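You operate a simulated robot arm through the tools that you are given. There is no shell and no other tool. Be economical: measure what you need, move in short steps, check, and stop when the job is done.

You run a simulated robot arm. Do the job below in one go: nothing can be reset, and whatever is moved stays where it is left.

TASK
Turn the blue dial in the cistern to 3, then flush and let it fill.
Fine: shut the cistern lid again.

The check looks at the end state, three seconds after you hand in, the way a careful person would. Anything else that was tipped, shoved, dropped, spilled or broken makes it a failure. A push-on lid holds only when it is set on centred and level and pressed home; a screw cap is set on level and turned clockwise until tight.

THE ROBOT
A 7-joint arm with a two-finger parallel gripper, fixed in place. Base frame: the origin is at the foot of the arm, x ahead of it, y to its left, z up. Lengths are in m, angles in rad, forces in N, time in s.
Its first joint turns from -2.897 to 2.897 rad. Payload 4.4 kg.
The tool frame sits at the grasp point between the pads (the TCP): z along the fingers, y along the line on which they close. The tips reach 0.023 m beyond it. Largest opening 0.094 m; finger width 0.038, thickness 0.01; the body of the gripper, 0.054 by 0.096 m, starts 0.039 m behind the TCP.
Orientation is that of the tool frame in the base frame, as [roll, pitch, yaw] about the fixed x, y, z axes, in that order (R = Rz(yaw) Ry(pitch) Rx(roll)). With the fingers straight down and closing along the base's y, the tool's x points along the base's -x, its y along +y and its z along -z.

THE INTERFACE
- The arm moves only by the tool step_arm. Its argument "moves" is a list of rows, each a list of 7 numbers: the shift along the tool's x, y, z in cm, then the turn, a rotation vector about the tool's x, y, z in rad, then the gripper command, from -1 (fully open) to 1 (shut), values between in proportion. In form: [[x, y, z, ax, ay, az, jaw], ...]. A call has 1 to 20 rows; each row shifts and turns the commanded pose from where the row before left it, along the tool's axes as they then stand. Each row takes 0.2 s and may step no farther than 0.05 m and 0.15 rad from the row before; otherwise, or with a gripper value out of range, the whole call is refused. A pose out of reach is approached as far as the arm can. The call stops where the force on the tool passes 90 N (or 10 N more than at its start, if that is more) or the arm is blocked; 0.2 s more then pass. The fingers move at their own pace (about 0.072 m/s each) and stop on an object; they squeeze with about 25 N. The grip force told is the motor's: it shows also when the fingers shut on nothing. Time passes only in rows, and 0.2 s behind the last, so rows that do not move let the fingers close. The reply holds the time, the measured pose of the TCP, the force on the tool along the base axes, the opening and the grip force, in the units named above and with some noise.
- Cameras (640 x 400 px; columns grow to the right, rows downward): "scene" is fixed at [0.2197, 0.5001, 1.3424]; the picture's right is [-0.55, -0.83, 0.00], its down [-0.42, 0.28, -0.86] and it looks along [0.72, -0.48, -0.50] (base axes); focal length 245 px, centre (320, 200). "wrist" rides on the gripper at [-0.039, 0, -0.044] in the tool frame; the picture's right is [0.00, -1.00, 0.00], its down [0.97, 0.00, -0.24] and it looks along [0.24, 0.00, 0.97] (tool axes); focal length 218 px, centre (320, 200). There is no depth. A picture from a camera that has moved, and an enlarged one, comes with that camera's place and axes in the base frame and with its lens.
- capture(camera): a new picture of that camera. No time passes.
- close_up(camera, box): a new picture of the part [left, top, right, bottom] of that camera's present view, enlarged. No time passes.
- hand_in(): hands the job in; it is judged then, once.

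Go step by step. Nothing tells you positions but the pictures and the camera data: compare them with the known pose of the tool, close in by small moves and look again before you grip or let go. The budget is 120 turns and 64 pictures, counting those below and the enlarged ones. Unless the task says otherwise, let go and move clear before handing in, and close with one line.

The tools are called after ">>>" as a command line: name --pt "numbers of a row" for each row, then --argument value for the rest, lists and objects as JSON in quotes. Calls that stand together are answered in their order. step_arm: Moves the arm, as the interface text tells. Its arguments: {"type":"object","properties":{"moves":{"type":"array"}},"required":["moves"]} The other tools are called the same way: capture (camera) takes a picture; close_up (camera, box) takes an enlarged picture of a part of a camera's view; hand_in () hands the job in.

At the start:

```text
t: 0.0
eef_pos: [0.7698, -0.0384, 1.2276]
orientation: [-3.141, 0.0, -3.14]
ft_force: [0.3, 0.9, 0.3]
width: 0.0941
finger_force: 0.0
```

scene: 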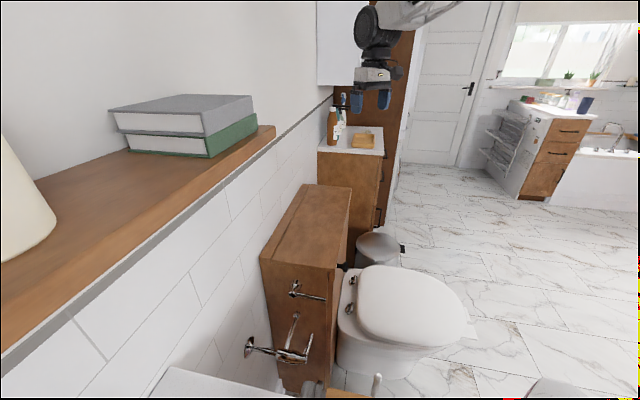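
wrist: 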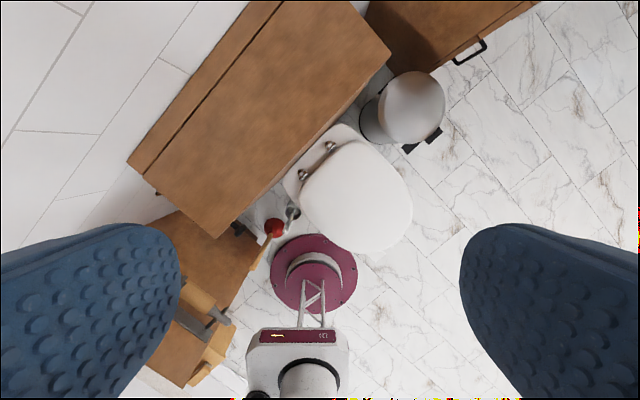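

I see a wooden cistern box behind the toilet, with a seam near the wall, perhaps a hinge, and chrome fittings on the near side. I'll look closer first.

>>> close_up --camera "scene" --box '[230, 170, 390, 400]'

>>> close_up --camera "wrist" --box '[120, 0, 440, 260]'

```text
1.74 times, centred on (310, 285) of scene
camera zoom: at [0.2197, 0.5001, 1.3424], right [-0.55, -0.83, 0.0], down [-0.42, 0.28, -0.86], along [0.72, -0.48, -0.5], focal length 427 px, centre (337, 52)
```

zoom: 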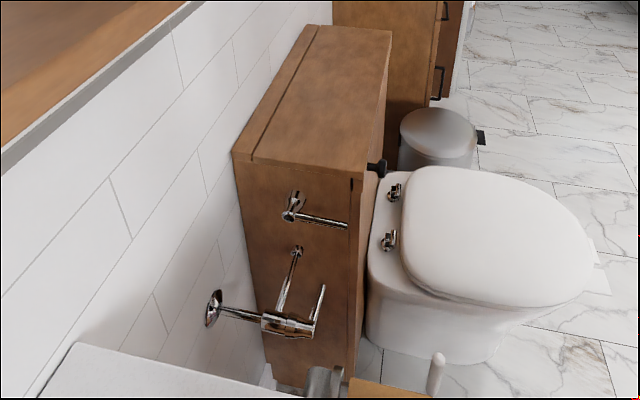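

```text
1.54 times, centred on (280, 130) of wrist
camera zoom: at [0.8069, -0.0386, 1.2719], right [0.0, -1.0, 0.0], down [-0.97, 0.0, 0.24], along [-0.24, 0.0, -0.97], focal length 336 px, centre (382, 308)
```

zoom: 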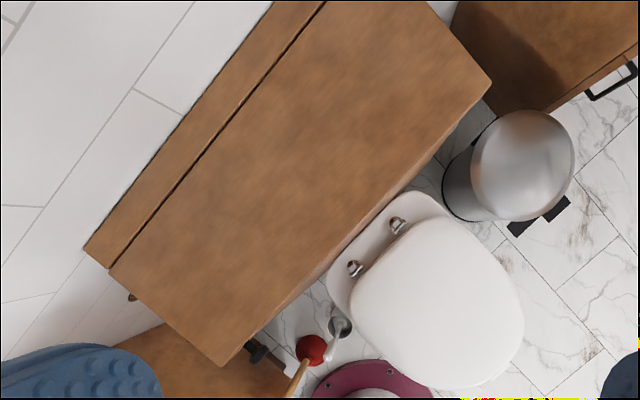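

>>> close_up --camera "scene" --box '[280, 240, 360, 300]'

>>> close_up --camera "scene" --box '[240, 300, 330, 370]'

>>> close_up --camera "wrist" --box '[170, 190, 310, 280]'

```text
6.67 times, centred on (320, 270) of scene
camera zoom: at [0.2197, 0.5001, 1.3424], right [-0.55, -0.83, 0.0], down [-0.42, 0.28, -0.86], along [0.72, -0.48, -0.5], focal length 1636 px, centre (320, -267)
```

zoom: 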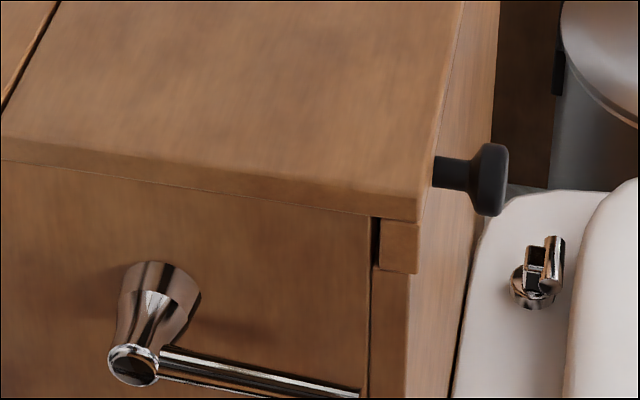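

```text
5.71 times, centred on (285, 335) of scene
camera zoom: at [0.2197, 0.5001, 1.3424], right [-0.55, -0.83, 0.0], down [-0.42, 0.28, -0.86], along [0.72, -0.48, -0.5], focal length 1403 px, centre (520, -571)
```

zoom: 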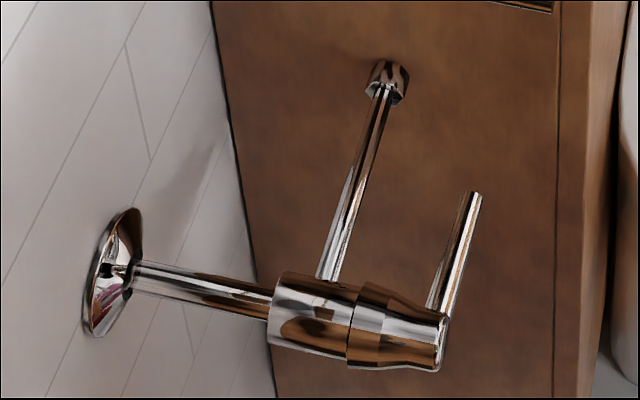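

```text
4.44 times, centred on (240, 235) of wrist
camera zoom: at [0.8069, -0.0386, 1.2719], right [0.0, -1.0, 0.0], down [-0.97, 0.0, 0.24], along [-0.24, 0.0, -0.97], focal length 970 px, centre (676, 44)
```

zoom: 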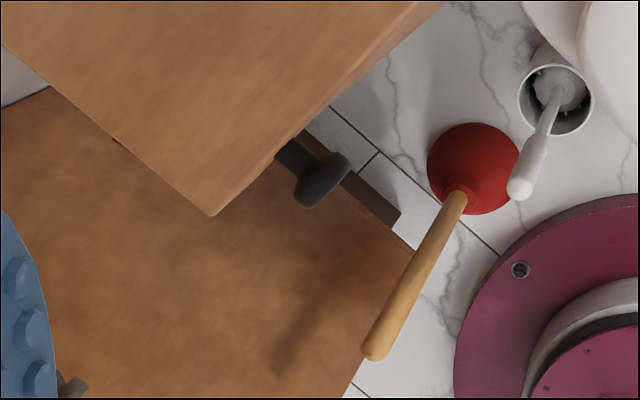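

>>> close_up --camera "scene" --box '[220, 70, 380, 200]'

```text
3.08 times, centred on (300, 135) of scene
camera zoom: at [0.2197, 0.5001, 1.3424], right [-0.55, -0.83, 0.0], down [-0.42, 0.28, -0.86], along [0.72, -0.48, -0.5], focal length 755 px, centre (382, 400)
```

zoom: 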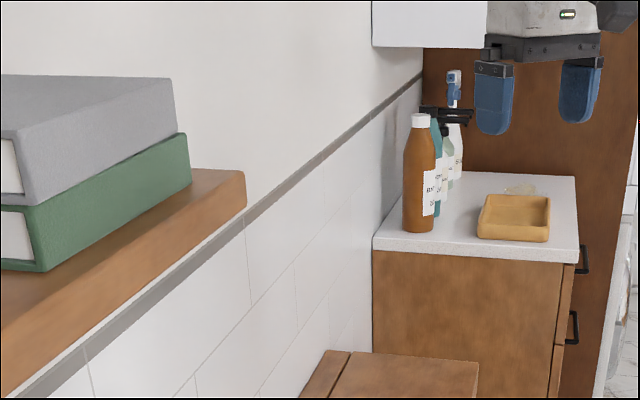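

The lid hinges at the wall-side seam and its black knob sticks out at the front near corner, around (0.62, 0.144, 0.806). A shelf sits above the wall side, so the hand must lean away from it. I'll move above the knob and align with the cistern.

>>> step_arm --pt "2.5 3.03 2.9 0 0 0 -1" --pt "2.5 3.03 2.9 0 0 0 -1" --pt "2.5 3.03 2.9 0 0 0 -1" --pt "2.5 3.03 2.9 0 0 0 -1" --pt "2.5 3.03 2.9 0 0 0 -1" --pt "2.5 3.03 2.9 0 0 0 -1" --pt "0 0 0 0 0 -0.131 -1" --pt "0 0 0 0 0 -0.131 -1" --pt "0 0 0 0 0 -0.131 -1" --pt "0 0 0 0 0 -0.131 -1" --pt "0 0 0 0 0 -0.131 -1" --pt "0 0 0 0 0 -0.131 -1"

>>> capture --camera "wrist"

>>> capture --camera "scene"

```text
t: 2.6
eef_pos: [0.6194, 0.1432, 1.053]
orientation: [3.141, 0.001, -2.352]
ft_force: [-0.4, 0.6, 0.9]
width: 0.0937
finger_force: 0.1
```

```text
55 pictures are left
camera wrist: at [0.6455, 0.1707, 1.0978], right [0.71, -0.71, 0.0], down [-0.68, -0.69, 0.24], along [-0.17, -0.17, -0.97], focal length 218 px, centre (320, 200)
```

wrist: 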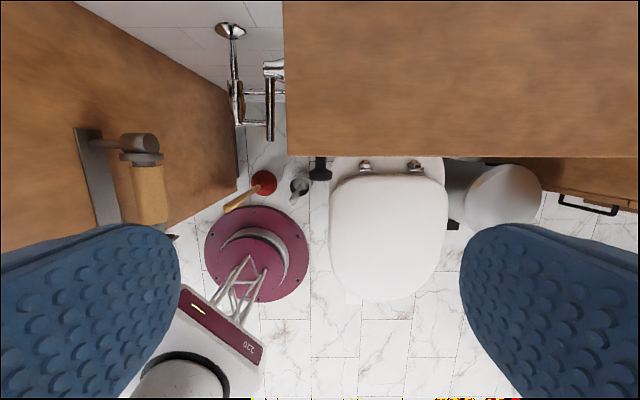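

```text
54 pictures are left
```

scene: 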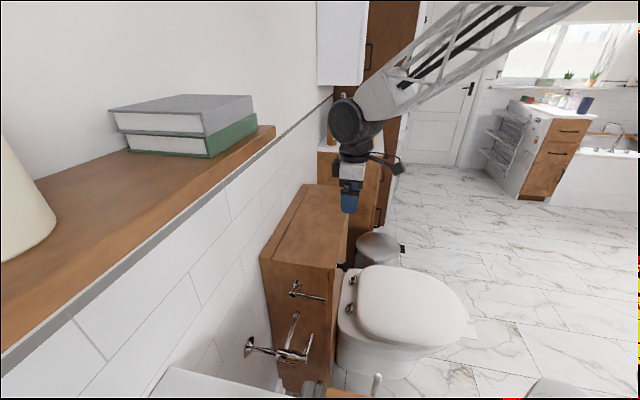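

The tool now lines up with the knob, which sits at about (0.62, 0.145). I'll descend most of the way and recheck.

>>> step_arm --pt "0 0 4 0 0 0 -1" --pt "0 0 4 0 0 0 -1" --pt "0 0 4 0 0 0 -1" --pt "0 0 4 0 0 0 -1" --pt "0 0 3 0 0 0 -1"

>>> capture --camera "wrist"

>>> close_up --camera "scene" --box '[280, 190, 400, 290]'

```text
t: 3.8
eef_pos: [0.6187, 0.144, 0.8637]
orientation: [-3.142, 0.001, -2.355]
ft_force: [-0.1, 0.0, -0.2]
width: 0.0939
finger_force: 0.0
```

```text
53 pictures are left
camera wrist: at [0.6455, 0.1706, 0.9086], right [0.71, -0.71, 0.0], down [-0.69, -0.69, 0.24], along [-0.17, -0.17, -0.97], focal length 218 px, centre (320, 200)
```

wrist: 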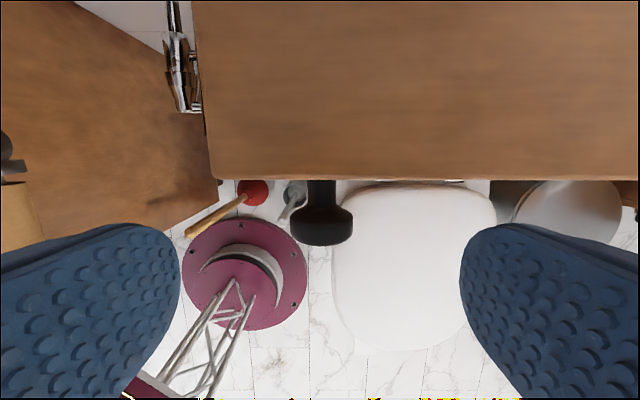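

```text
4.00 times, centred on (340, 240) of scene
camera zoom: at [0.2197, 0.5001, 1.3424], right [-0.55, -0.83, 0.0], down [-0.42, 0.28, -0.86], along [0.72, -0.48, -0.5], focal length 982 px, centre (240, 40)
```

zoom: 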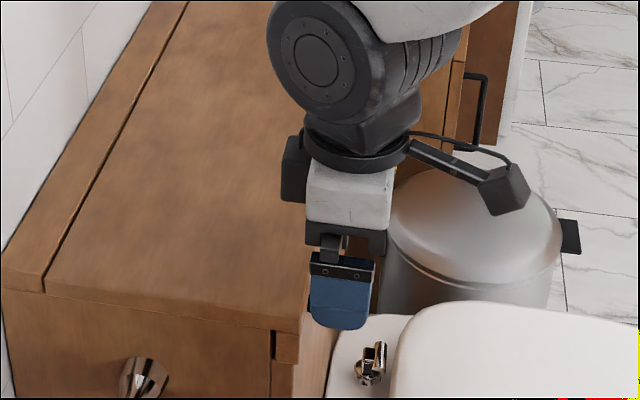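

Knob centred between the fingers. I'll ease out 3 mm for clearance from the lid, descend and grip it.

>>> step_arm --pt "0.3 0 2 0 0 0 -1" --pt "0 0 2 0 0 0 -1" --pt "0 0 1.2 0 0 0 -1" --pt "0 0 0 0 0 0 1" --pt "0 0 0 0 0 0 1" --pt "0 0 0 0 0 0 1" --pt "0 0 0 0 0 0 1"

>>> capture --camera "wrist"

```text
t: 5.4
eef_pos: [0.6166, 0.1406, 0.8129]
orientation: [3.14, -0.002, -2.356]
ft_force: [4.4, -1.4, -4.4]
width: 0.0316
finger_force: 45.5
```

```text
51 pictures are left
camera wrist: at [0.6437, 0.1676, 0.8563], right [0.71, -0.71, 0.0], down [-0.69, -0.69, 0.24], along [-0.17, -0.17, -0.97], focal length 218 px, centre (320, 200)
```

wrist: 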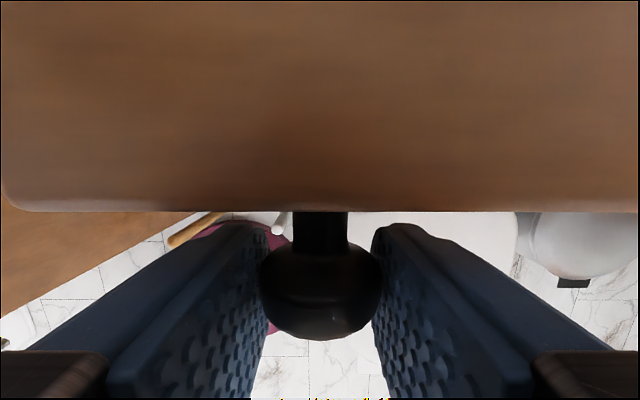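

Knob gripped (3.2 cm wide). I'll lift the first ~20° of the arc around the hinge and watch the forces.

>>> step_arm --pt "-0.03 0 -1 0 0 0 1" --pt "-0.04 0 -1 0 0 0 1" --pt "-0.1 0 -1.97 0 0 0 1" --pt "-0.43 0 -1.93 0 0 0 1" --pt "-0.43 0 -1.93 0 0 0 1"

>>> capture --camera "scene"

```text
t: 6.6
eef_pos: [0.6247, 0.1475, 0.8903]
orientation: [-3.142, 0.001, -2.357]
ft_force: [32.0, -44.1, -10.9]
width: 0.0317
finger_force: 45.2
```

```text
50 pictures are left
```

scene: 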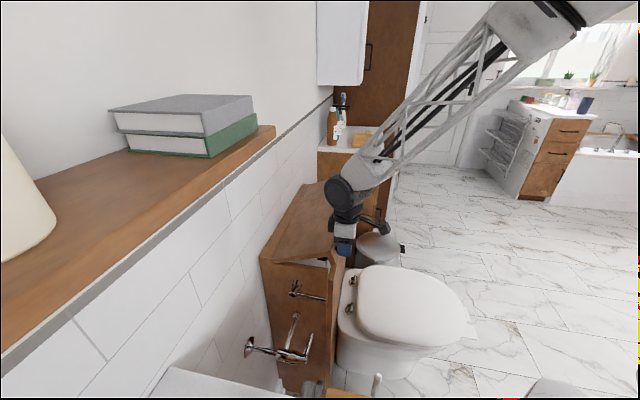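

>>> close_up --camera "scene" --box '[270, 200, 390, 290]'

>>> capture --camera "wrist"

>>> step_arm --pt "0 0 0 0 0 0 1"

```text
4.44 times, centred on (330, 245) of scene
camera zoom: at [0.2197, 0.5001, 1.3424], right [-0.55, -0.83, 0.0], down [-0.42, 0.28, -0.86], along [0.72, -0.48, -0.5], focal length 1091 px, centre (276, 0)
```

zoom: 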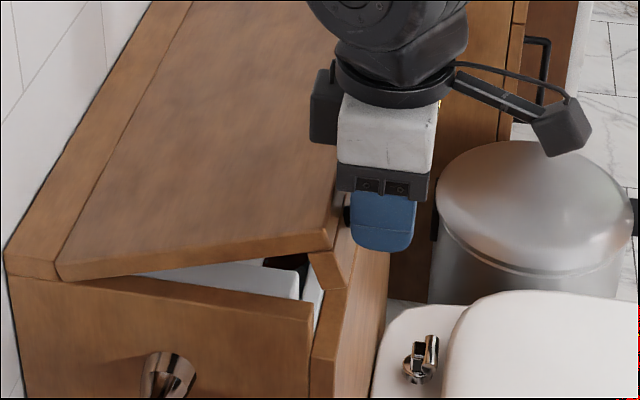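

```text
48 pictures are left
camera wrist: at [0.6514, 0.1754, 0.9348], right [0.71, -0.71, 0.0], down [-0.69, -0.69, 0.24], along [-0.17, -0.17, -0.97], focal length 218 px, centre (320, 200)
```

wrist: 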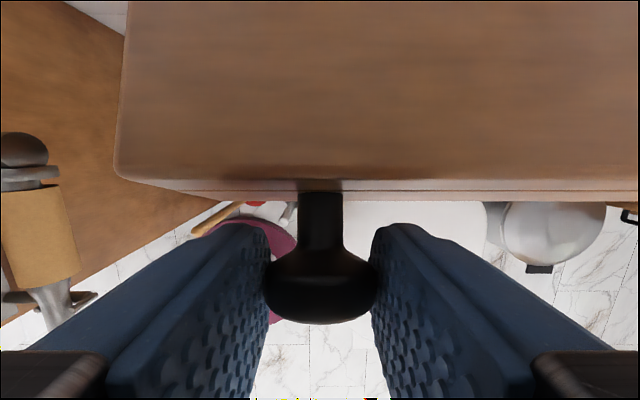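

```text
t: 7.0
eef_pos: [0.6252, 0.1489, 0.8904]
orientation: [-3.141, 0.001, -2.357]
ft_force: [38.4, -50.5, -7.2]
width: 0.0316
finger_force: 44.7
```

A sideways load of ~60 N along the hinge line suggests the grip is slightly off-centre. I'll shift a little along it and check.

>>> step_arm --pt "0 -0.2 0 0 0 0 1" --pt "0 0 0 0 0 0 1"

```text
t: 7.6
eef_pos: [0.6256, 0.1487, 0.8894]
orientation: [-3.141, 0.0, -2.354]
ft_force: [0.5, -6.3, 8.0]
width: 0.0315
finger_force: 44.8
```

Sideways load gone. Continuing the arc to about 50° while tilting the hand away from the shelf.

>>> step_arm --pt "-0.75 0 -1.82 0 -0.056 0 1" --pt "-0.85 0 -1.77 0 -0.056 0 1" --pt "-1.24 0 -1.54 0 -0.056 0 1" --pt "-1.32 0 -1.47 0 -0.056 0 1" --pt "-1.62 0 -1.13 0 -0.056 0 1" --pt "-1.68 0 -1.04 0 -0.056 0 1"

>>> capture --camera "scene"

>>> capture --camera "wrist"

```text
t: 9.0
eef_pos: [0.6686, 0.1932, 0.988]
orientation: [3.139, 0.337, -2.353]
ft_force: [-47.0, 15.4, 3.0]
width: 0.0317
finger_force: 44.9
```

```text
47 pictures are left
```

scene: 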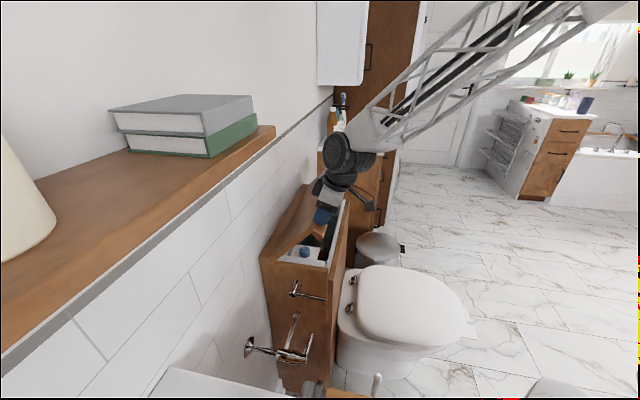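

```text
46 pictures are left
camera wrist: at [0.684, 0.2077, 1.0433], right [0.71, -0.71, 0.0], down [-0.7, -0.71, -0.09], along [0.07, 0.07, -1.0], focal length 218 px, centre (320, 200)
```

wrist: 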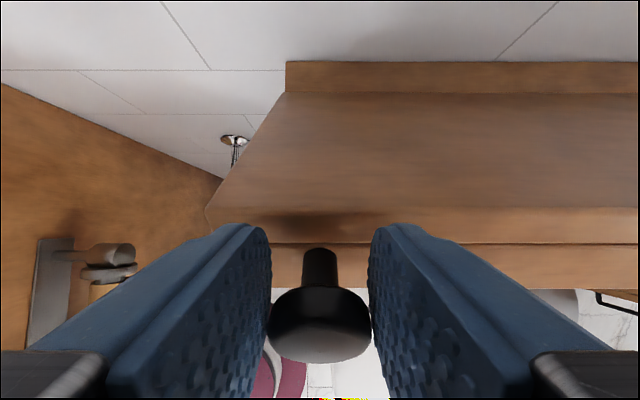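

The lid is at about 50° and the white tank with a blue dial shows inside. I'll correct the sideways offset and go on to about 75°.

>>> step_arm --pt "0 0.15 0 0 0 0 1" --pt "-1.87 0 -0.7 0 -0.056 0 1" --pt "-1.95 0 -0.42 0 -0.056 0 1" --pt "-2.0 0 -0.14 0 -0.056 0 1" --pt "-1.99 0 0.15 0 -0.056 0 1" --pt "-1.95 0 0.42 0 -0.056 0 1"

>>> capture --camera "scene"

```text
t: 10.4
eef_pos: [0.7302, 0.2532, 1.0388]
orientation: [-3.141, 0.617, -2.354]
ft_force: [-0.3, 0.4, -0.3]
width: 0.0
finger_force: 42.1
```

```text
45 pictures are left
```

scene: 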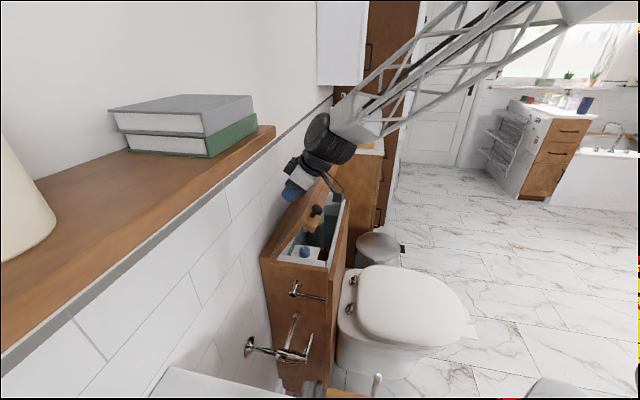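

The knob slipped out, but the lid seems to be staying up. Let me look closer.

>>> step_arm --pt "0 0 0 0 0 0 1" --pt "0 0 0 0 0 0 1"

>>> close_up --camera "scene" --box '[250, 160, 370, 280]'

>>> capture --camera "wrist"

```text
t: 11.0
eef_pos: [0.7309, 0.2547, 1.038]
orientation: [-3.141, 0.615, -2.353]
ft_force: [-0.7, 0.1, -0.5]
width: 0.0002
finger_force: 42.1
```

```text
3.33 times, centred on (310, 220) of scene
camera zoom: at [0.2197, 0.5001, 1.3424], right [-0.55, -0.83, 0.0], down [-0.42, 0.28, -0.86], along [0.72, -0.48, -0.5], focal length 818 px, centre (353, 133)
```

zoom: 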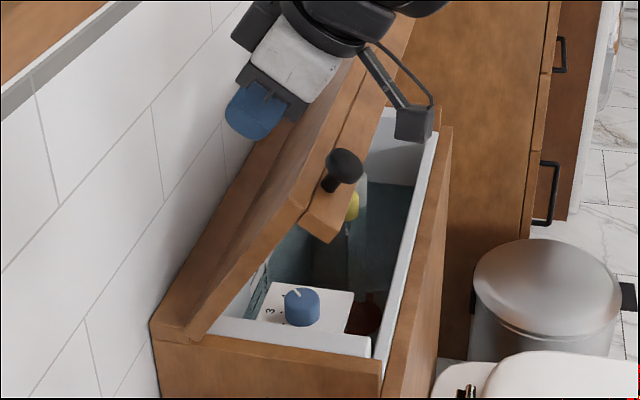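

```text
43 pictures are left
camera wrist: at [0.7335, 0.2577, 1.0979], right [0.71, -0.71, 0.0], down [-0.66, -0.66, -0.37], along [0.26, 0.26, -0.93], focal length 218 px, centre (320, 200)
```

wrist: 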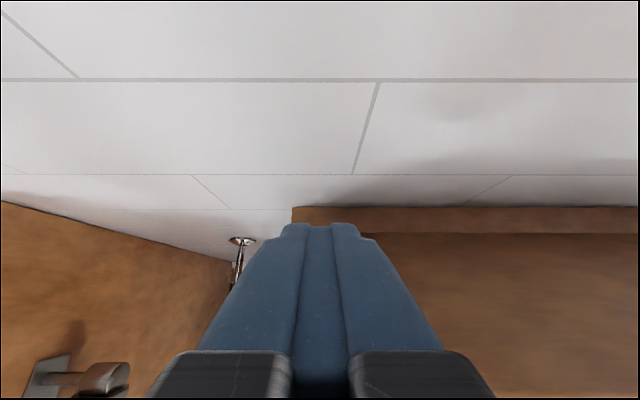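

The lid holds by hinge friction at ~55°, and the dial's scale is visible. I'll go round to the front, beside the knob, to push the lid further open with closed fingers.

>>> step_arm --pt "0 0 -3.4 0 0 0 1" --pt "0 0 -3.4 0 0 0 1" --pt "0 0 -3.4 0 0 0 1" --pt "2.45 -2 -1.73 0 0 0 1" --pt "2.45 -2 -1.73 0 0 0 1" --pt "2.45 -2 -1.73 0 0 0 1" --pt "2.45 -2 -1.73 0 0 0 1" --pt "0.84 0 4.18 0 0 0 1" --pt "0.84 0 4.18 0 0 0 1" --pt "0.84 0 3.0 0 0 0 1"

>>> close_up --camera "scene" --box '[250, 140, 410, 280]'

>>> capture --camera "wrist"

```text
t: 13.2
eef_pos: [0.693, 0.1036, 1.0153]
orientation: [-3.14, 0.615, -2.353]
ft_force: [0.4, 0.8, -0.3]
width: 0.0
finger_force: 42.8
```

```text
2.86 times, centred on (330, 210) of scene
camera zoom: at [0.2197, 0.5001, 1.3424], right [-0.55, -0.83, 0.0], down [-0.42, 0.28, -0.86], along [0.72, -0.48, -0.5], focal length 701 px, centre (291, 171)
```

zoom: 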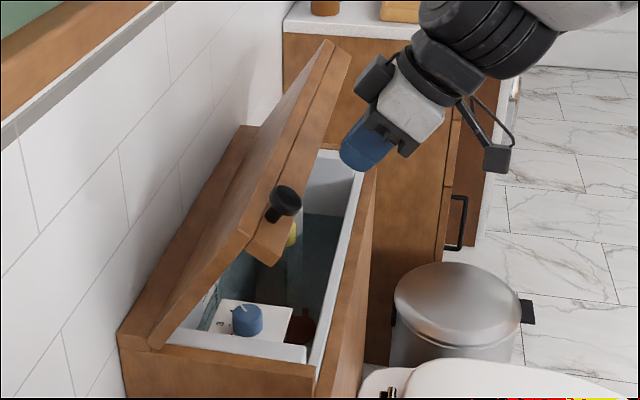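

```text
41 pictures are left
camera wrist: at [0.6956, 0.1065, 1.0732], right [0.71, -0.71, 0.0], down [-0.66, -0.66, -0.37], along [0.26, 0.26, -0.93], focal length 218 px, centre (320, 200)
```

wrist: 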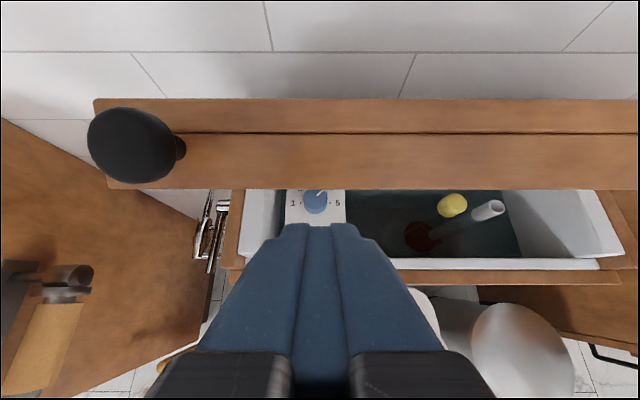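

Clear view: the tank holds a dial with a 1..5 scale, a float and an overflow tube. Now I place the finger tips under the lid's lip and push it up and back.

>>> step_arm --pt "0.28 0 2.92 0 0 0 1" --pt "0.28 0 2.92 0 0 0 1" --pt "-1.3 0 0.5 0 0 0 1" --pt "-1.3 0 0.5 0 0 0 1" --pt "-1.4 0 0.01 0 0 0 1" --pt "-1.4 0 0.01 0 0 0 1" --pt "-2.16 0 0.06 0 0 0 1" --pt "-1.56 0 0.3 0 0 0 1" --pt "-1.56 0 0.3 0 0 0 1"

>>> close_up --camera "scene" --box '[250, 140, 410, 280]'

```text
t: 15.2
eef_pos: [0.7818, 0.1933, 1.0123]
orientation: [-3.14, 0.618, -2.354]
ft_force: [-2.4, -1.1, -0.2]
width: 0.0001
finger_force: 42.2
```

```text
2.86 times, centred on (330, 210) of scene
camera zoom: at [0.2197, 0.5001, 1.3424], right [-0.55, -0.83, 0.0], down [-0.42, 0.28, -0.86], along [0.72, -0.48, -0.5], focal length 701 px, centre (291, 171)
```

zoom: 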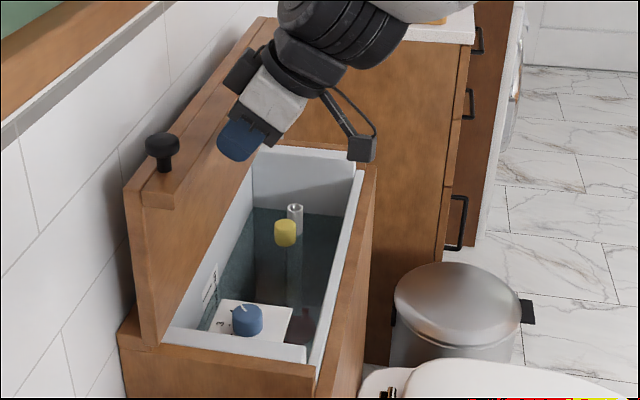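

The lid now stands nearly upright. I'll back away and look at the dial.

>>> step_arm --pt "2 0 -1.5 0 0 0 1" --pt "2 0 -1.5 0 0 0 1" --pt "2 0 -1.5 0 0 0 1" --pt "2 0 -1.5 0 0 0 -1" --pt "0 0 0 0 0 0 -1"

>>> capture --camera "wrist"

```text
t: 16.4
eef_pos: [0.7091, 0.1213, 1.0127]
orientation: [-3.141, 0.616, -2.354]
ft_force: [-0.8, 0.4, -0.4]
width: 0.0825
finger_force: 0.0
```

```text
39 pictures are left
camera wrist: at [0.713, 0.1253, 1.0719], right [0.71, -0.71, 0.0], down [-0.66, -0.66, -0.36], along [0.26, 0.26, -0.93], focal length 218 px, centre (320, 200)
```

wrist: 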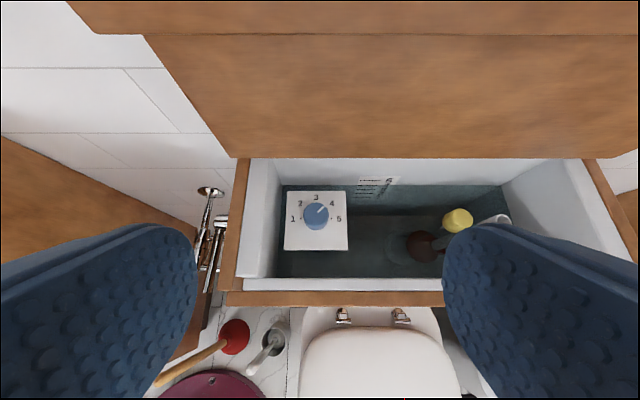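

>>> close_up --camera "wrist" --box '[240, 150, 400, 260]'

>>> close_up --camera "scene" --box '[280, 215, 350, 270]'

```text
3.64 times, centred on (320, 205) of wrist
camera zoom: at [0.713, 0.1253, 1.0719], right [0.71, -0.71, 0.0], down [-0.66, -0.66, -0.36], along [0.26, 0.26, -0.93], focal length 794 px, centre (320, 182)
```

zoom: 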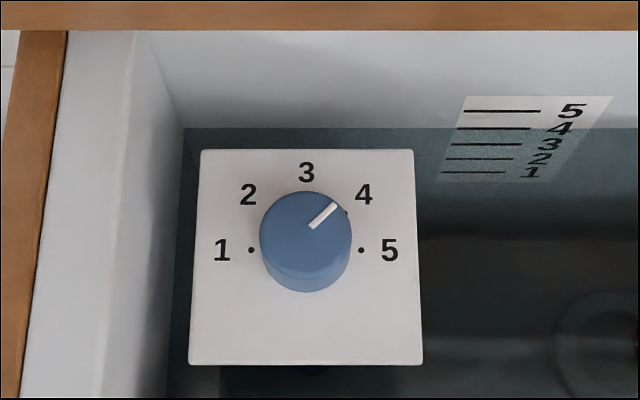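

```text
7.27 times, centred on (315, 242) of scene
camera zoom: at [0.2197, 0.5001, 1.3424], right [-0.55, -0.83, 0.0], down [-0.42, 0.28, -0.86], along [0.72, -0.48, -0.5], focal length 1785 px, centre (356, -109)
```

zoom: 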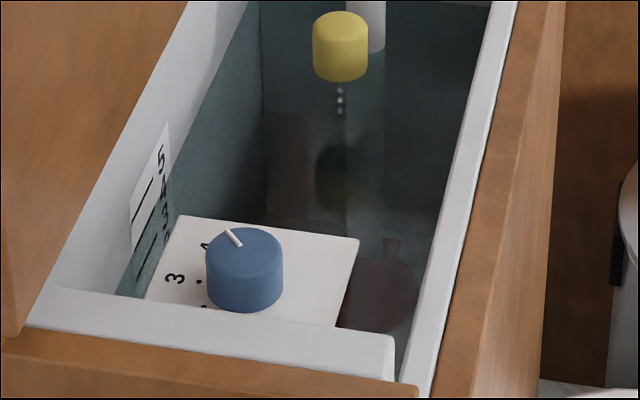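

The dial points at 4, and 3 is 45° counter-clockwise. The dial is at about (0.773, 0.193), with its top at z ≈ 0.79. I'll reduce the tilt and hover over it.

>>> step_arm --pt "0 0 0 0 0.132 0 -0.15" --pt "0 0 0 0 0.132 0 -0.15" --pt "0 0 0 0 0.132 0 -0.15" --pt "-1.08 0.14 4.15 0 0 0 -0.15" --pt "-1.08 0.14 4.15 0 0 0 -0.15" --pt "-1.08 0.14 4.15 0 0 0 -0.15" --pt "-1.08 0.14 4.15 0 0 0 -0.15"

>>> capture --camera "wrist"

>>> close_up --camera "scene" --box '[250, 170, 370, 280]'

```text
t: 18.0
eef_pos: [0.7627, 0.181, 0.8611]
orientation: [-3.139, 0.222, -2.356]
ft_force: [-0.6, -0.2, 0.2]
width: 0.0539
finger_force: 0.1
```

```text
36 pictures are left
camera wrist: at [0.7808, 0.1999, 0.9132], right [0.71, -0.71, 0.0], down [-0.71, -0.71, 0.02], along [-0.01, -0.02, -1.0], focal length 218 px, centre (320, 200)
```

wrist: 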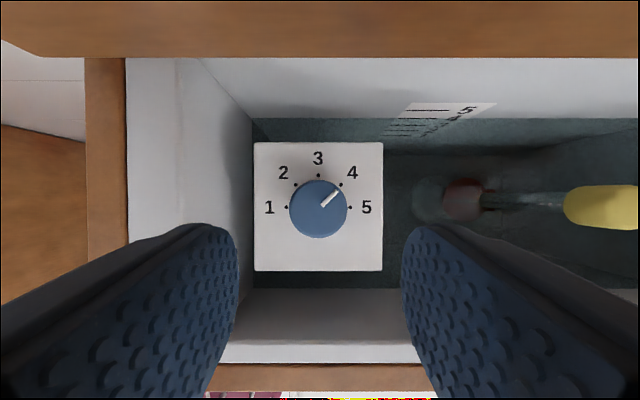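

```text
3.64 times, centred on (310, 225) of scene
camera zoom: at [0.2197, 0.5001, 1.3424], right [-0.55, -0.83, 0.0], down [-0.42, 0.28, -0.86], along [0.72, -0.48, -0.5], focal length 892 px, centre (356, 109)
```

zoom: 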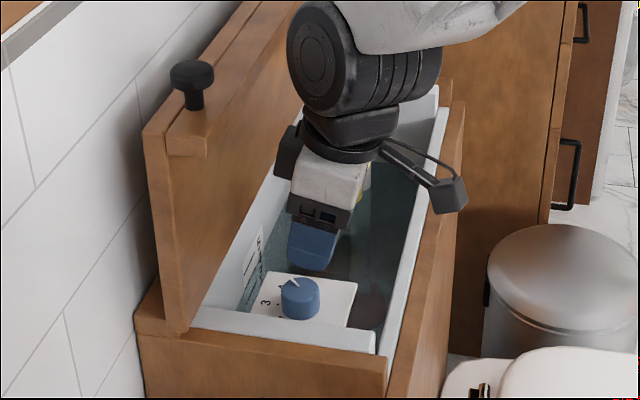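

Alignment is good: the dial's 33 mm wide and centred. I'll narrow the fingers, descend with just the tips around the dial, and close.

>>> step_arm --pt "0 0.1 0 0 0 0 0.1" --pt "-0.05 0 2.5 0 0 0 0.1" --pt "-0.05 0 2 0 0 0 0.1" --pt "0 0 1.0 0 0 0 0.1" --pt "0 0 0.6 0 0 0 0.1"

>>> capture --camera "wrist"

>>> close_up --camera "scene" --box '[270, 200, 350, 275]'

```text
t: 19.2
eef_pos: [0.771, 0.1917, 0.8014]
orientation: [3.141, 0.22, -2.355]
ft_force: [0.4, 0.7, -0.2]
width: 0.0423
finger_force: 0.1
```

```text
34 pictures are left
camera wrist: at [0.79, 0.2109, 0.8529], right [0.71, -0.71, 0.0], down [-0.71, -0.71, 0.02], along [-0.02, -0.02, -1.0], focal length 218 px, centre (320, 200)
```

wrist: 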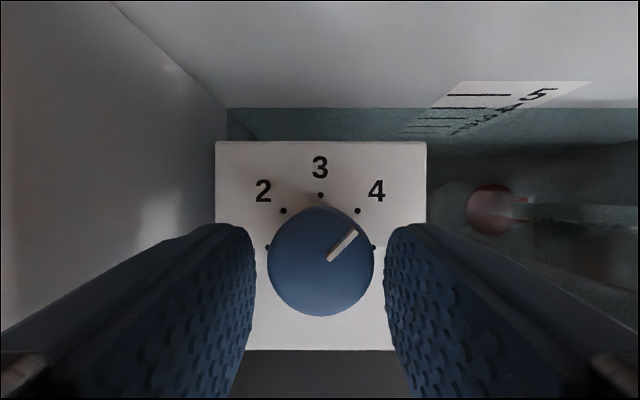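

```text
5.33 times, centred on (310, 238) of scene
camera zoom: at [0.2197, 0.5001, 1.3424], right [-0.55, -0.83, 0.0], down [-0.42, 0.28, -0.86], along [0.72, -0.48, -0.5], focal length 1309 px, centre (373, 0)
```

zoom: 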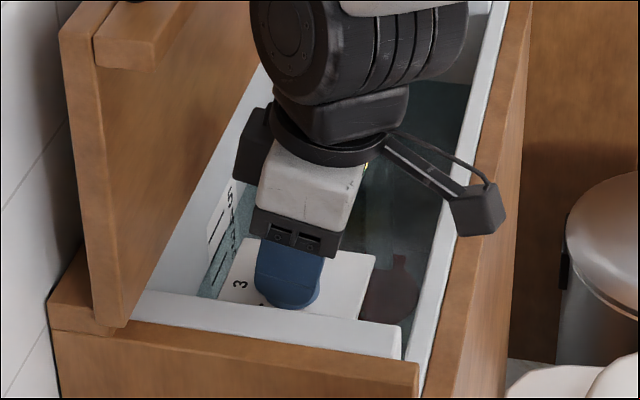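

>>> step_arm --pt "-0.4 0 0.1 0 0 0 0.1" --pt "0 0 0 0 0 0 1" --pt "0 0 0 0 0 0 1" --pt "0 0 0 0 0 0 1"

>>> capture --camera "wrist"

```text
t: 20.2
eef_pos: [0.7749, 0.1946, 0.8021]
orientation: [3.141, 0.22, -2.354]
ft_force: [8.4, -10.5, -4.7]
width: 0.0355
finger_force: 45.0
```

```text
32 pictures are left
camera wrist: at [0.7931, 0.2136, 0.8531], right [0.71, -0.71, 0.0], down [-0.71, -0.71, 0.02], along [-0.02, -0.02, -1.0], focal length 218 px, centre (320, 200)
```

wrist: 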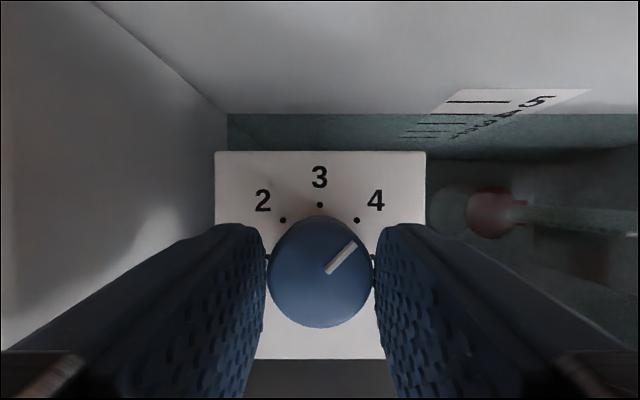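

Dial gripped. Turning it 45° counter-clockwise about the vertical.

>>> step_arm --pt "0 -0.06 0 -0.0286 0 -0.1278 1" --pt "0 -0.06 0 -0.0286 0 -0.1278 1" --pt "0 -0.06 0 -0.0286 0 -0.1278 1" --pt "0 -0.06 0 -0.0286 0 -0.1278 1" --pt "0 -0.06 0 -0.0286 0 -0.1278 1" --pt "0 -0.06 0 -0.0286 0 -0.1278 1" --pt "0 0 0 0 0 0 1"

>>> capture --camera "wrist"

```text
t: 21.8
eef_pos: [0.7756, 0.1932, 0.8008]
orientation: [3.14, 0.221, -1.567]
ft_force: [-58.6, 23.6, 19.5]
width: 0.0354
finger_force: 44.9
```

```text
31 pictures are left
camera wrist: at [0.7744, 0.2213, 0.8531], right [1.0, 0.0, 0.0], down [0.0, -1.0, 0.02], along [0.0, -0.02, -1.0], focal length 218 px, centre (320, 200)
```

wrist: 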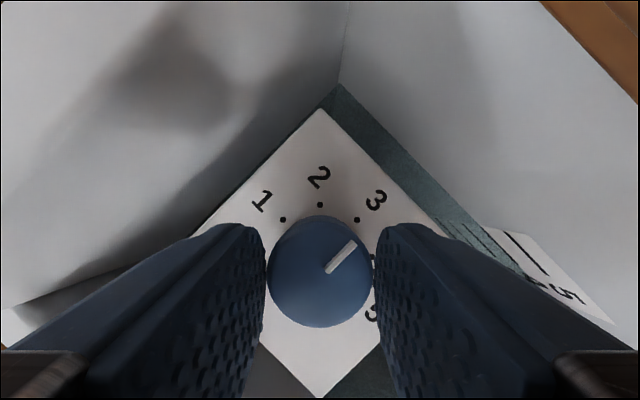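

The pointer now lines up with 3. I'll release gently, rise clear and check.

>>> step_arm --pt "0 0 0 0 0 0 0.05" --pt "0 0 0 0 0 0 0.05" --pt "0 0 -2 0 0 0 0.05" --pt "0 0 -4 0 0 0 0.05" --pt "0 0 -4 0 0 0 0.05" --pt "0 0 -4 0 0 0 0.05"

>>> capture --camera "wrist"

>>> capture --camera "scene"

```text
t: 23.2
eef_pos: [0.7779, 0.1622, 0.9385]
orientation: [3.141, 0.219, -1.572]
ft_force: [-1.0, 0.2, -0.2]
width: 0.0445
finger_force: 0.0
```

```text
30 pictures are left
camera wrist: at [0.7766, 0.1897, 0.9906], right [1.0, 0.0, 0.0], down [0.0, -1.0, 0.02], along [0.0, -0.02, -1.0], focal length 218 px, centre (320, 200)
```

wrist: 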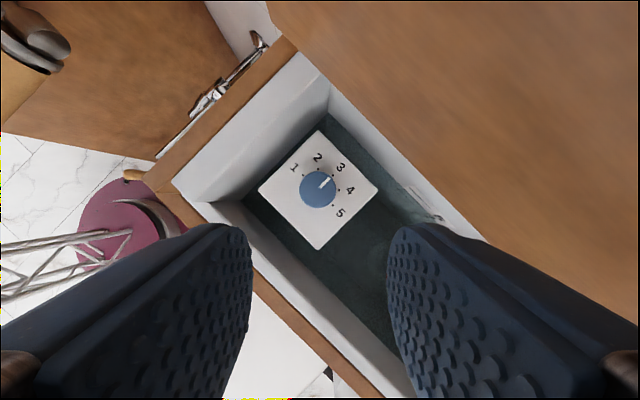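

```text
29 pictures are left
```

scene: 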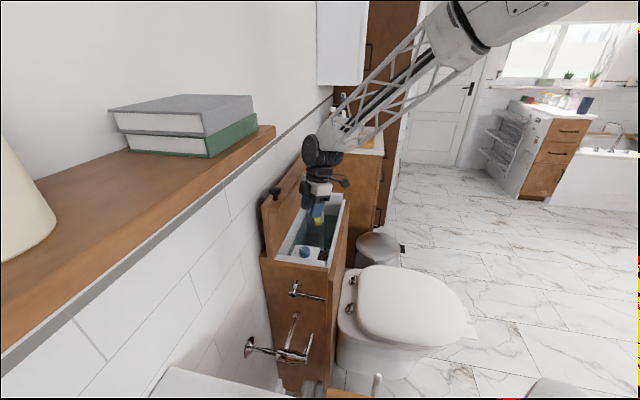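

>>> close_up --camera "wrist" --box '[260, 130, 380, 250]'

>>> close_up --camera "scene" --box '[250, 230, 370, 310]'

```text
3.33 times, centred on (320, 190) of wrist
camera zoom: at [0.7766, 0.1897, 0.9906], right [1.0, 0.0, 0.0], down [0.0, -1.0, 0.02], along [0.0, -0.02, -1.0], focal length 728 px, centre (320, 233)
```

zoom: 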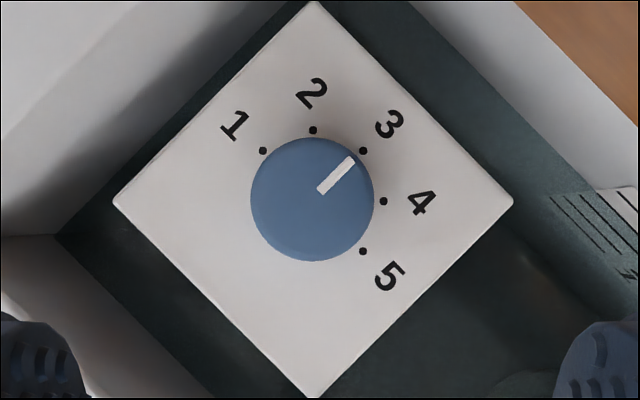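

```text
5.00 times, centred on (310, 270) of scene
camera zoom: at [0.2197, 0.5001, 1.3424], right [-0.55, -0.83, 0.0], down [-0.42, 0.28, -0.86], along [0.72, -0.48, -0.5], focal length 1227 px, centre (370, -150)
```

zoom: 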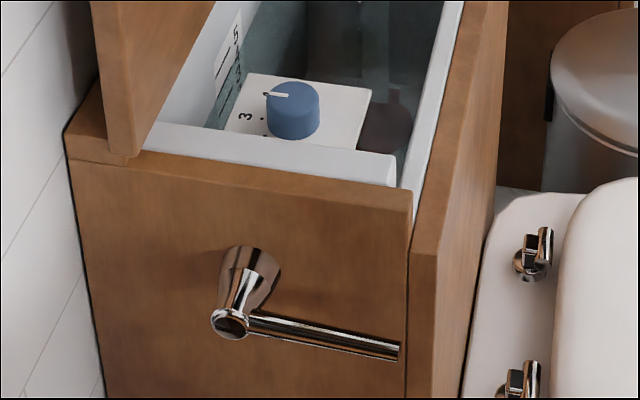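

The dial reads exactly 3. Next is the chrome flush lever on the near end, about v-line at z ≈ 0.75 sticking out ~4 cm. I'll lift out, reorient and move beside it above.

>>> step_arm --pt "0 0 -3.4 0 0 0 1" --pt "0 0 -3.4 0 0 0 1" --pt "0 0 -3.4 0 0 0 1" --pt "0 0 0 0.0286 0 0.1278 1" --pt "0 0 0 0.0286 0 0.1278 1" --pt "0 0 0 0.0286 0 0.1278 1" --pt "0 0 0 0.0286 0 0.1278 1" --pt "0 0 0 0.0286 0 0.1278 1" --pt "0 0 0 0.0286 0 0.1278 1" --pt "4.3 0 -0.96 0 0.11 0 1" --pt "0 0 0 0 0.11 0 1" --pt "0 4.1 0 0 0 0 1" --pt "0 4.1 0 0 0 0 1" --pt "0 4.1 0 0 0 0 1" --pt "0 4.1 0 0 0 0 1" --pt "0 4.1 0 0 0 0 1"

>>> capture --camera "wrist"

```text
t: 26.6
eef_pos: [0.6006, 0.2547, 1.0385]
orientation: [-3.141, 0.001, -2.356]
ft_force: [-0.6, -0.4, -0.6]
width: 0.0
finger_force: 24.8
```

```text
26 pictures are left
camera wrist: at [0.627, 0.2809, 1.0821], right [0.71, -0.71, 0.0], down [-0.69, -0.69, 0.24], along [-0.17, -0.17, -0.97], focal length 218 px, centre (320, 200)
```

wrist: 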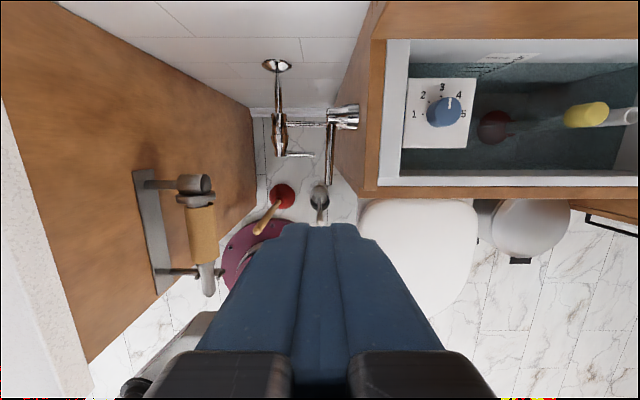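

The lever matches the estimate: u ≈ 0.26, its tip at v ≈ 0.584. I'll lean the hand away from the cistern end and descend to just above the lever.

>>> step_arm --pt "0 -0.45 0 0.125 0 0 1" --pt "0 0 0 0.125 0 0 1" --pt "0 0 0 0.125 0 0 1" --pt "0 0 0 0.125 0 0 1" --pt "0 2.09 3.83 0 0 0 1" --pt "0 2.09 3.83 0 0 0 1" --pt "0 2.09 3.83 0 0 0 1" --pt "0 2.09 3.83 0 0 0 1" --pt "0 2.0 3.6 0 0 0 1"

>>> capture --camera "wrist"

>>> close_up --camera "scene" --box '[230, 200, 390, 320]'

```text
t: 28.6
eef_pos: [0.6036, 0.2526, 0.8218]
orientation: [-2.644, 0.002, -2.356]
ft_force: [0.2, -0.3, 0.2]
width: 0.0001
finger_force: 24.8
```

```text
25 pictures are left
camera wrist: at [0.615, 0.2935, 0.8606], right [0.62, -0.62, 0.48], down [-0.77, -0.61, 0.21], along [0.16, -0.5, -0.85], focal length 218 px, centre (320, 200)
```

wrist: 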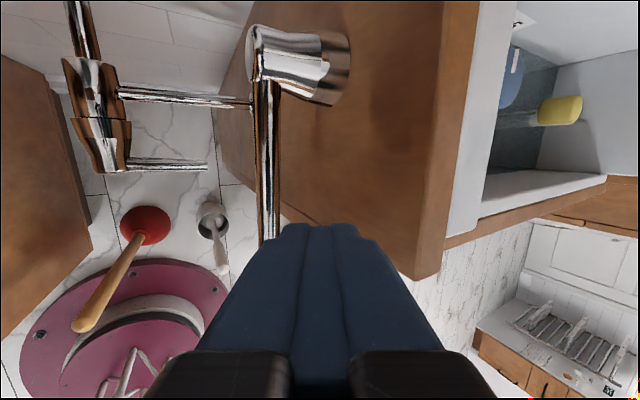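

```text
3.33 times, centred on (310, 260) of scene
camera zoom: at [0.2197, 0.5001, 1.3424], right [-0.55, -0.83, 0.0], down [-0.42, 0.28, -0.86], along [0.72, -0.48, -0.5], focal length 818 px, centre (353, 0)
```

zoom: 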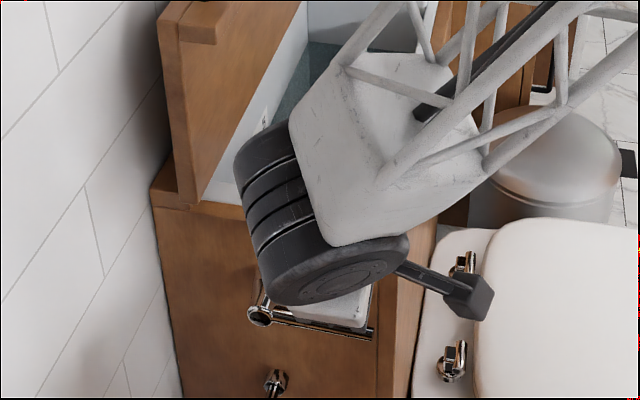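

The tips are directly above the lever. Lowering and pressing it.

>>> step_arm --pt "0 0.35 -0.19 0 0 0 1" --pt "0 0.96 1.76 0 0 0 1" --pt "0 0.96 1.76 0 0 0 1" --pt "0 0.48 0.88 0 0 0 1" --pt "0 0.48 0.88 0 0 0 1" --pt "0 0.48 0.88 0 0 0 1" --pt "0 0.48 0.88 0 0 0 1"

>>> capture --camera "wrist"

```text
t: 30.2
eef_pos: [0.602, 0.2545, 0.7421]
orientation: [-2.644, -0.001, -2.357]
ft_force: [-5.0, 1.0, 5.1]
width: 0.0
finger_force: 25.2
```

```text
23 pictures are left
camera wrist: at [0.6127, 0.2951, 0.7805], right [0.62, -0.62, 0.48], down [-0.77, -0.61, 0.21], along [0.16, -0.5, -0.85], focal length 218 px, centre (320, 200)
```

wrist: 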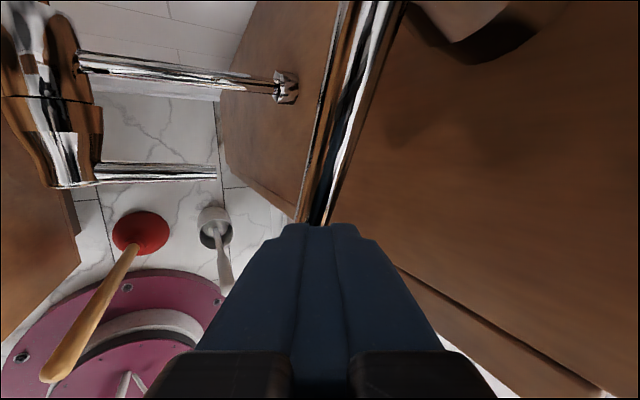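

The lever is following with light force. Pressing further.

>>> step_arm --pt "0 0.48 0.88 0 0 0 1" --pt "0 0.48 0.88 0 0 0 1" --pt "0 0.48 0.88 0 0 0 1"

>>> close_up --camera "scene" --box '[230, 180, 390, 320]'

```text
t: 30.9
eef_pos: [0.6017, 0.2549, 0.7274]
orientation: [-2.639, 0.005, -2.358]
ft_force: [-40.9, -10.1, 44.9]
width: 0.0
finger_force: 24.8
stopped in row 3: the force on the tool passed its limit (the readings are from after the stop); the commanded pose is now the measured one
```

```text
2.86 times, centred on (310, 250) of scene
camera zoom: at [0.2197, 0.5001, 1.3424], right [-0.55, -0.83, 0.0], down [-0.42, 0.28, -0.86], along [0.72, -0.48, -0.5], focal length 701 px, centre (349, 57)
```

zoom: 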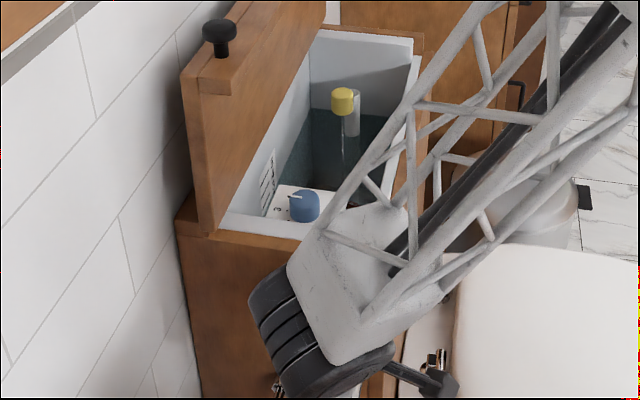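

The lever hit its stop and the water level seems to be dropping. I'll ease off and look into the tank.

>>> step_arm --pt "0 0 0 0 0 0 1" --pt "0 0 0 0 0 0 1" --pt "0 0 0 0 0 0 1" --pt "0 0 0 0 0 0 1" --pt "0 0 0 0 0 0 1"

>>> close_up --camera "scene" --box '[280, 180, 360, 250]'

```text
t: 31.6
eef_pos: [0.6009, 0.2534, 0.7264]
orientation: [-2.638, 0.005, -2.36]
ft_force: [-30.6, -7.3, 33.2]
width: 0.0
finger_force: 24.9
stopped in row 3: the force on the tool passed its limit (the readings are from after the stop); the commanded pose is now the measured one
```

```text
5.71 times, centred on (320, 215) of scene
camera zoom: at [0.2197, 0.5001, 1.3424], right [-0.55, -0.83, 0.0], down [-0.42, 0.28, -0.86], along [0.72, -0.48, -0.5], focal length 1403 px, centre (320, 114)
```

zoom: 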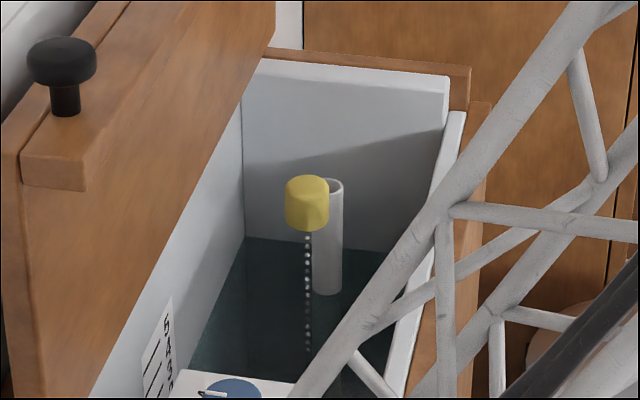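

The water is draining. I'll release the lever by lifting straight up.

>>> step_arm --pt "0 -0.48 -0.88 0 0 0 1" --pt "0 -0.96 -1.76 0 0 0 1" --pt "0 -1.44 -2.64 0 0 0 1" --pt "0 -1.92 -3.52 0 0 0 1" --pt "0 -1.92 -3.52 0 0 0 1" --pt "0 -1.92 -3.52 0 0 0 1" --pt "0 -1.92 -3.52 0 0 0 1"

>>> close_up --camera "scene" --box '[250, 180, 370, 310]'

```text
t: 33.2
eef_pos: [0.6007, 0.2533, 0.9462]
orientation: [-2.639, 0.003, -2.358]
ft_force: [0.7, -0.3, -0.4]
width: 0.0
finger_force: 25.0
```

```text
3.08 times, centred on (310, 245) of scene
camera zoom: at [0.2197, 0.5001, 1.3424], right [-0.55, -0.83, 0.0], down [-0.42, 0.28, -0.86], along [0.72, -0.48, -0.5], focal length 755 px, centre (351, 62)
```

zoom: 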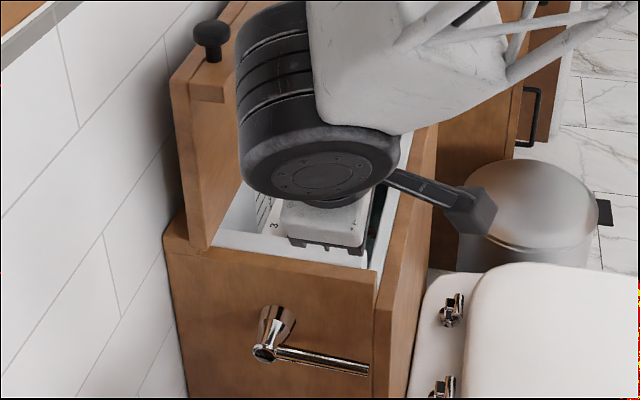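

>>> step_arm --pt "0 0 0 -0.125 0 0 1" --pt "0 0 0 -0.125 0 0 1" --pt "0 0 0 -0.125 0 0 1" --pt "0 0 0 -0.125 0 0 1" --pt "0.5 -3.75 -2.5 0 0 0 1" --pt "0.5 -3.75 -2.5 0 0 0 1" --pt "0.5 -3.75 -2.5 0 0 0 1" --pt "0.5 -3.75 -2.5 0 0 0 1" --pt "0 0 0 0 -0.15 0 1" --pt "0 0 0 0 -0.15 0 1"

>>> capture --camera "wrist"

```text
t: 35.4
eef_pos: [0.693, 0.1313, 1.0473]
orientation: [-3.138, 0.306, -2.358]
ft_force: [-0.5, 0.2, 0.0]
width: 0.0
finger_force: 24.6
```

```text
19 pictures are left
camera wrist: at [0.7081, 0.1486, 1.1013], right [0.71, -0.71, 0.0], down [-0.71, -0.7, -0.06], along [0.05, 0.04, -1.0], focal length 218 px, centre (320, 200)
```

wrist: 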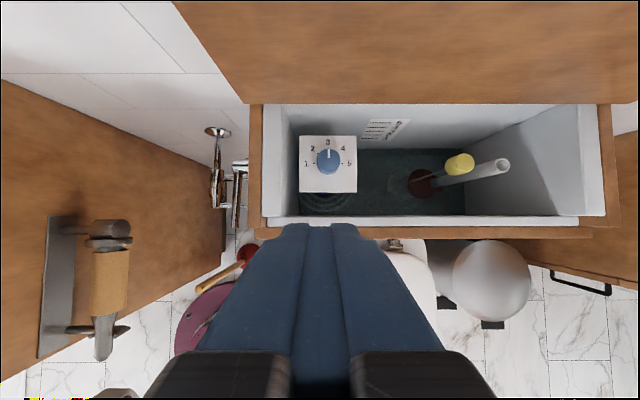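

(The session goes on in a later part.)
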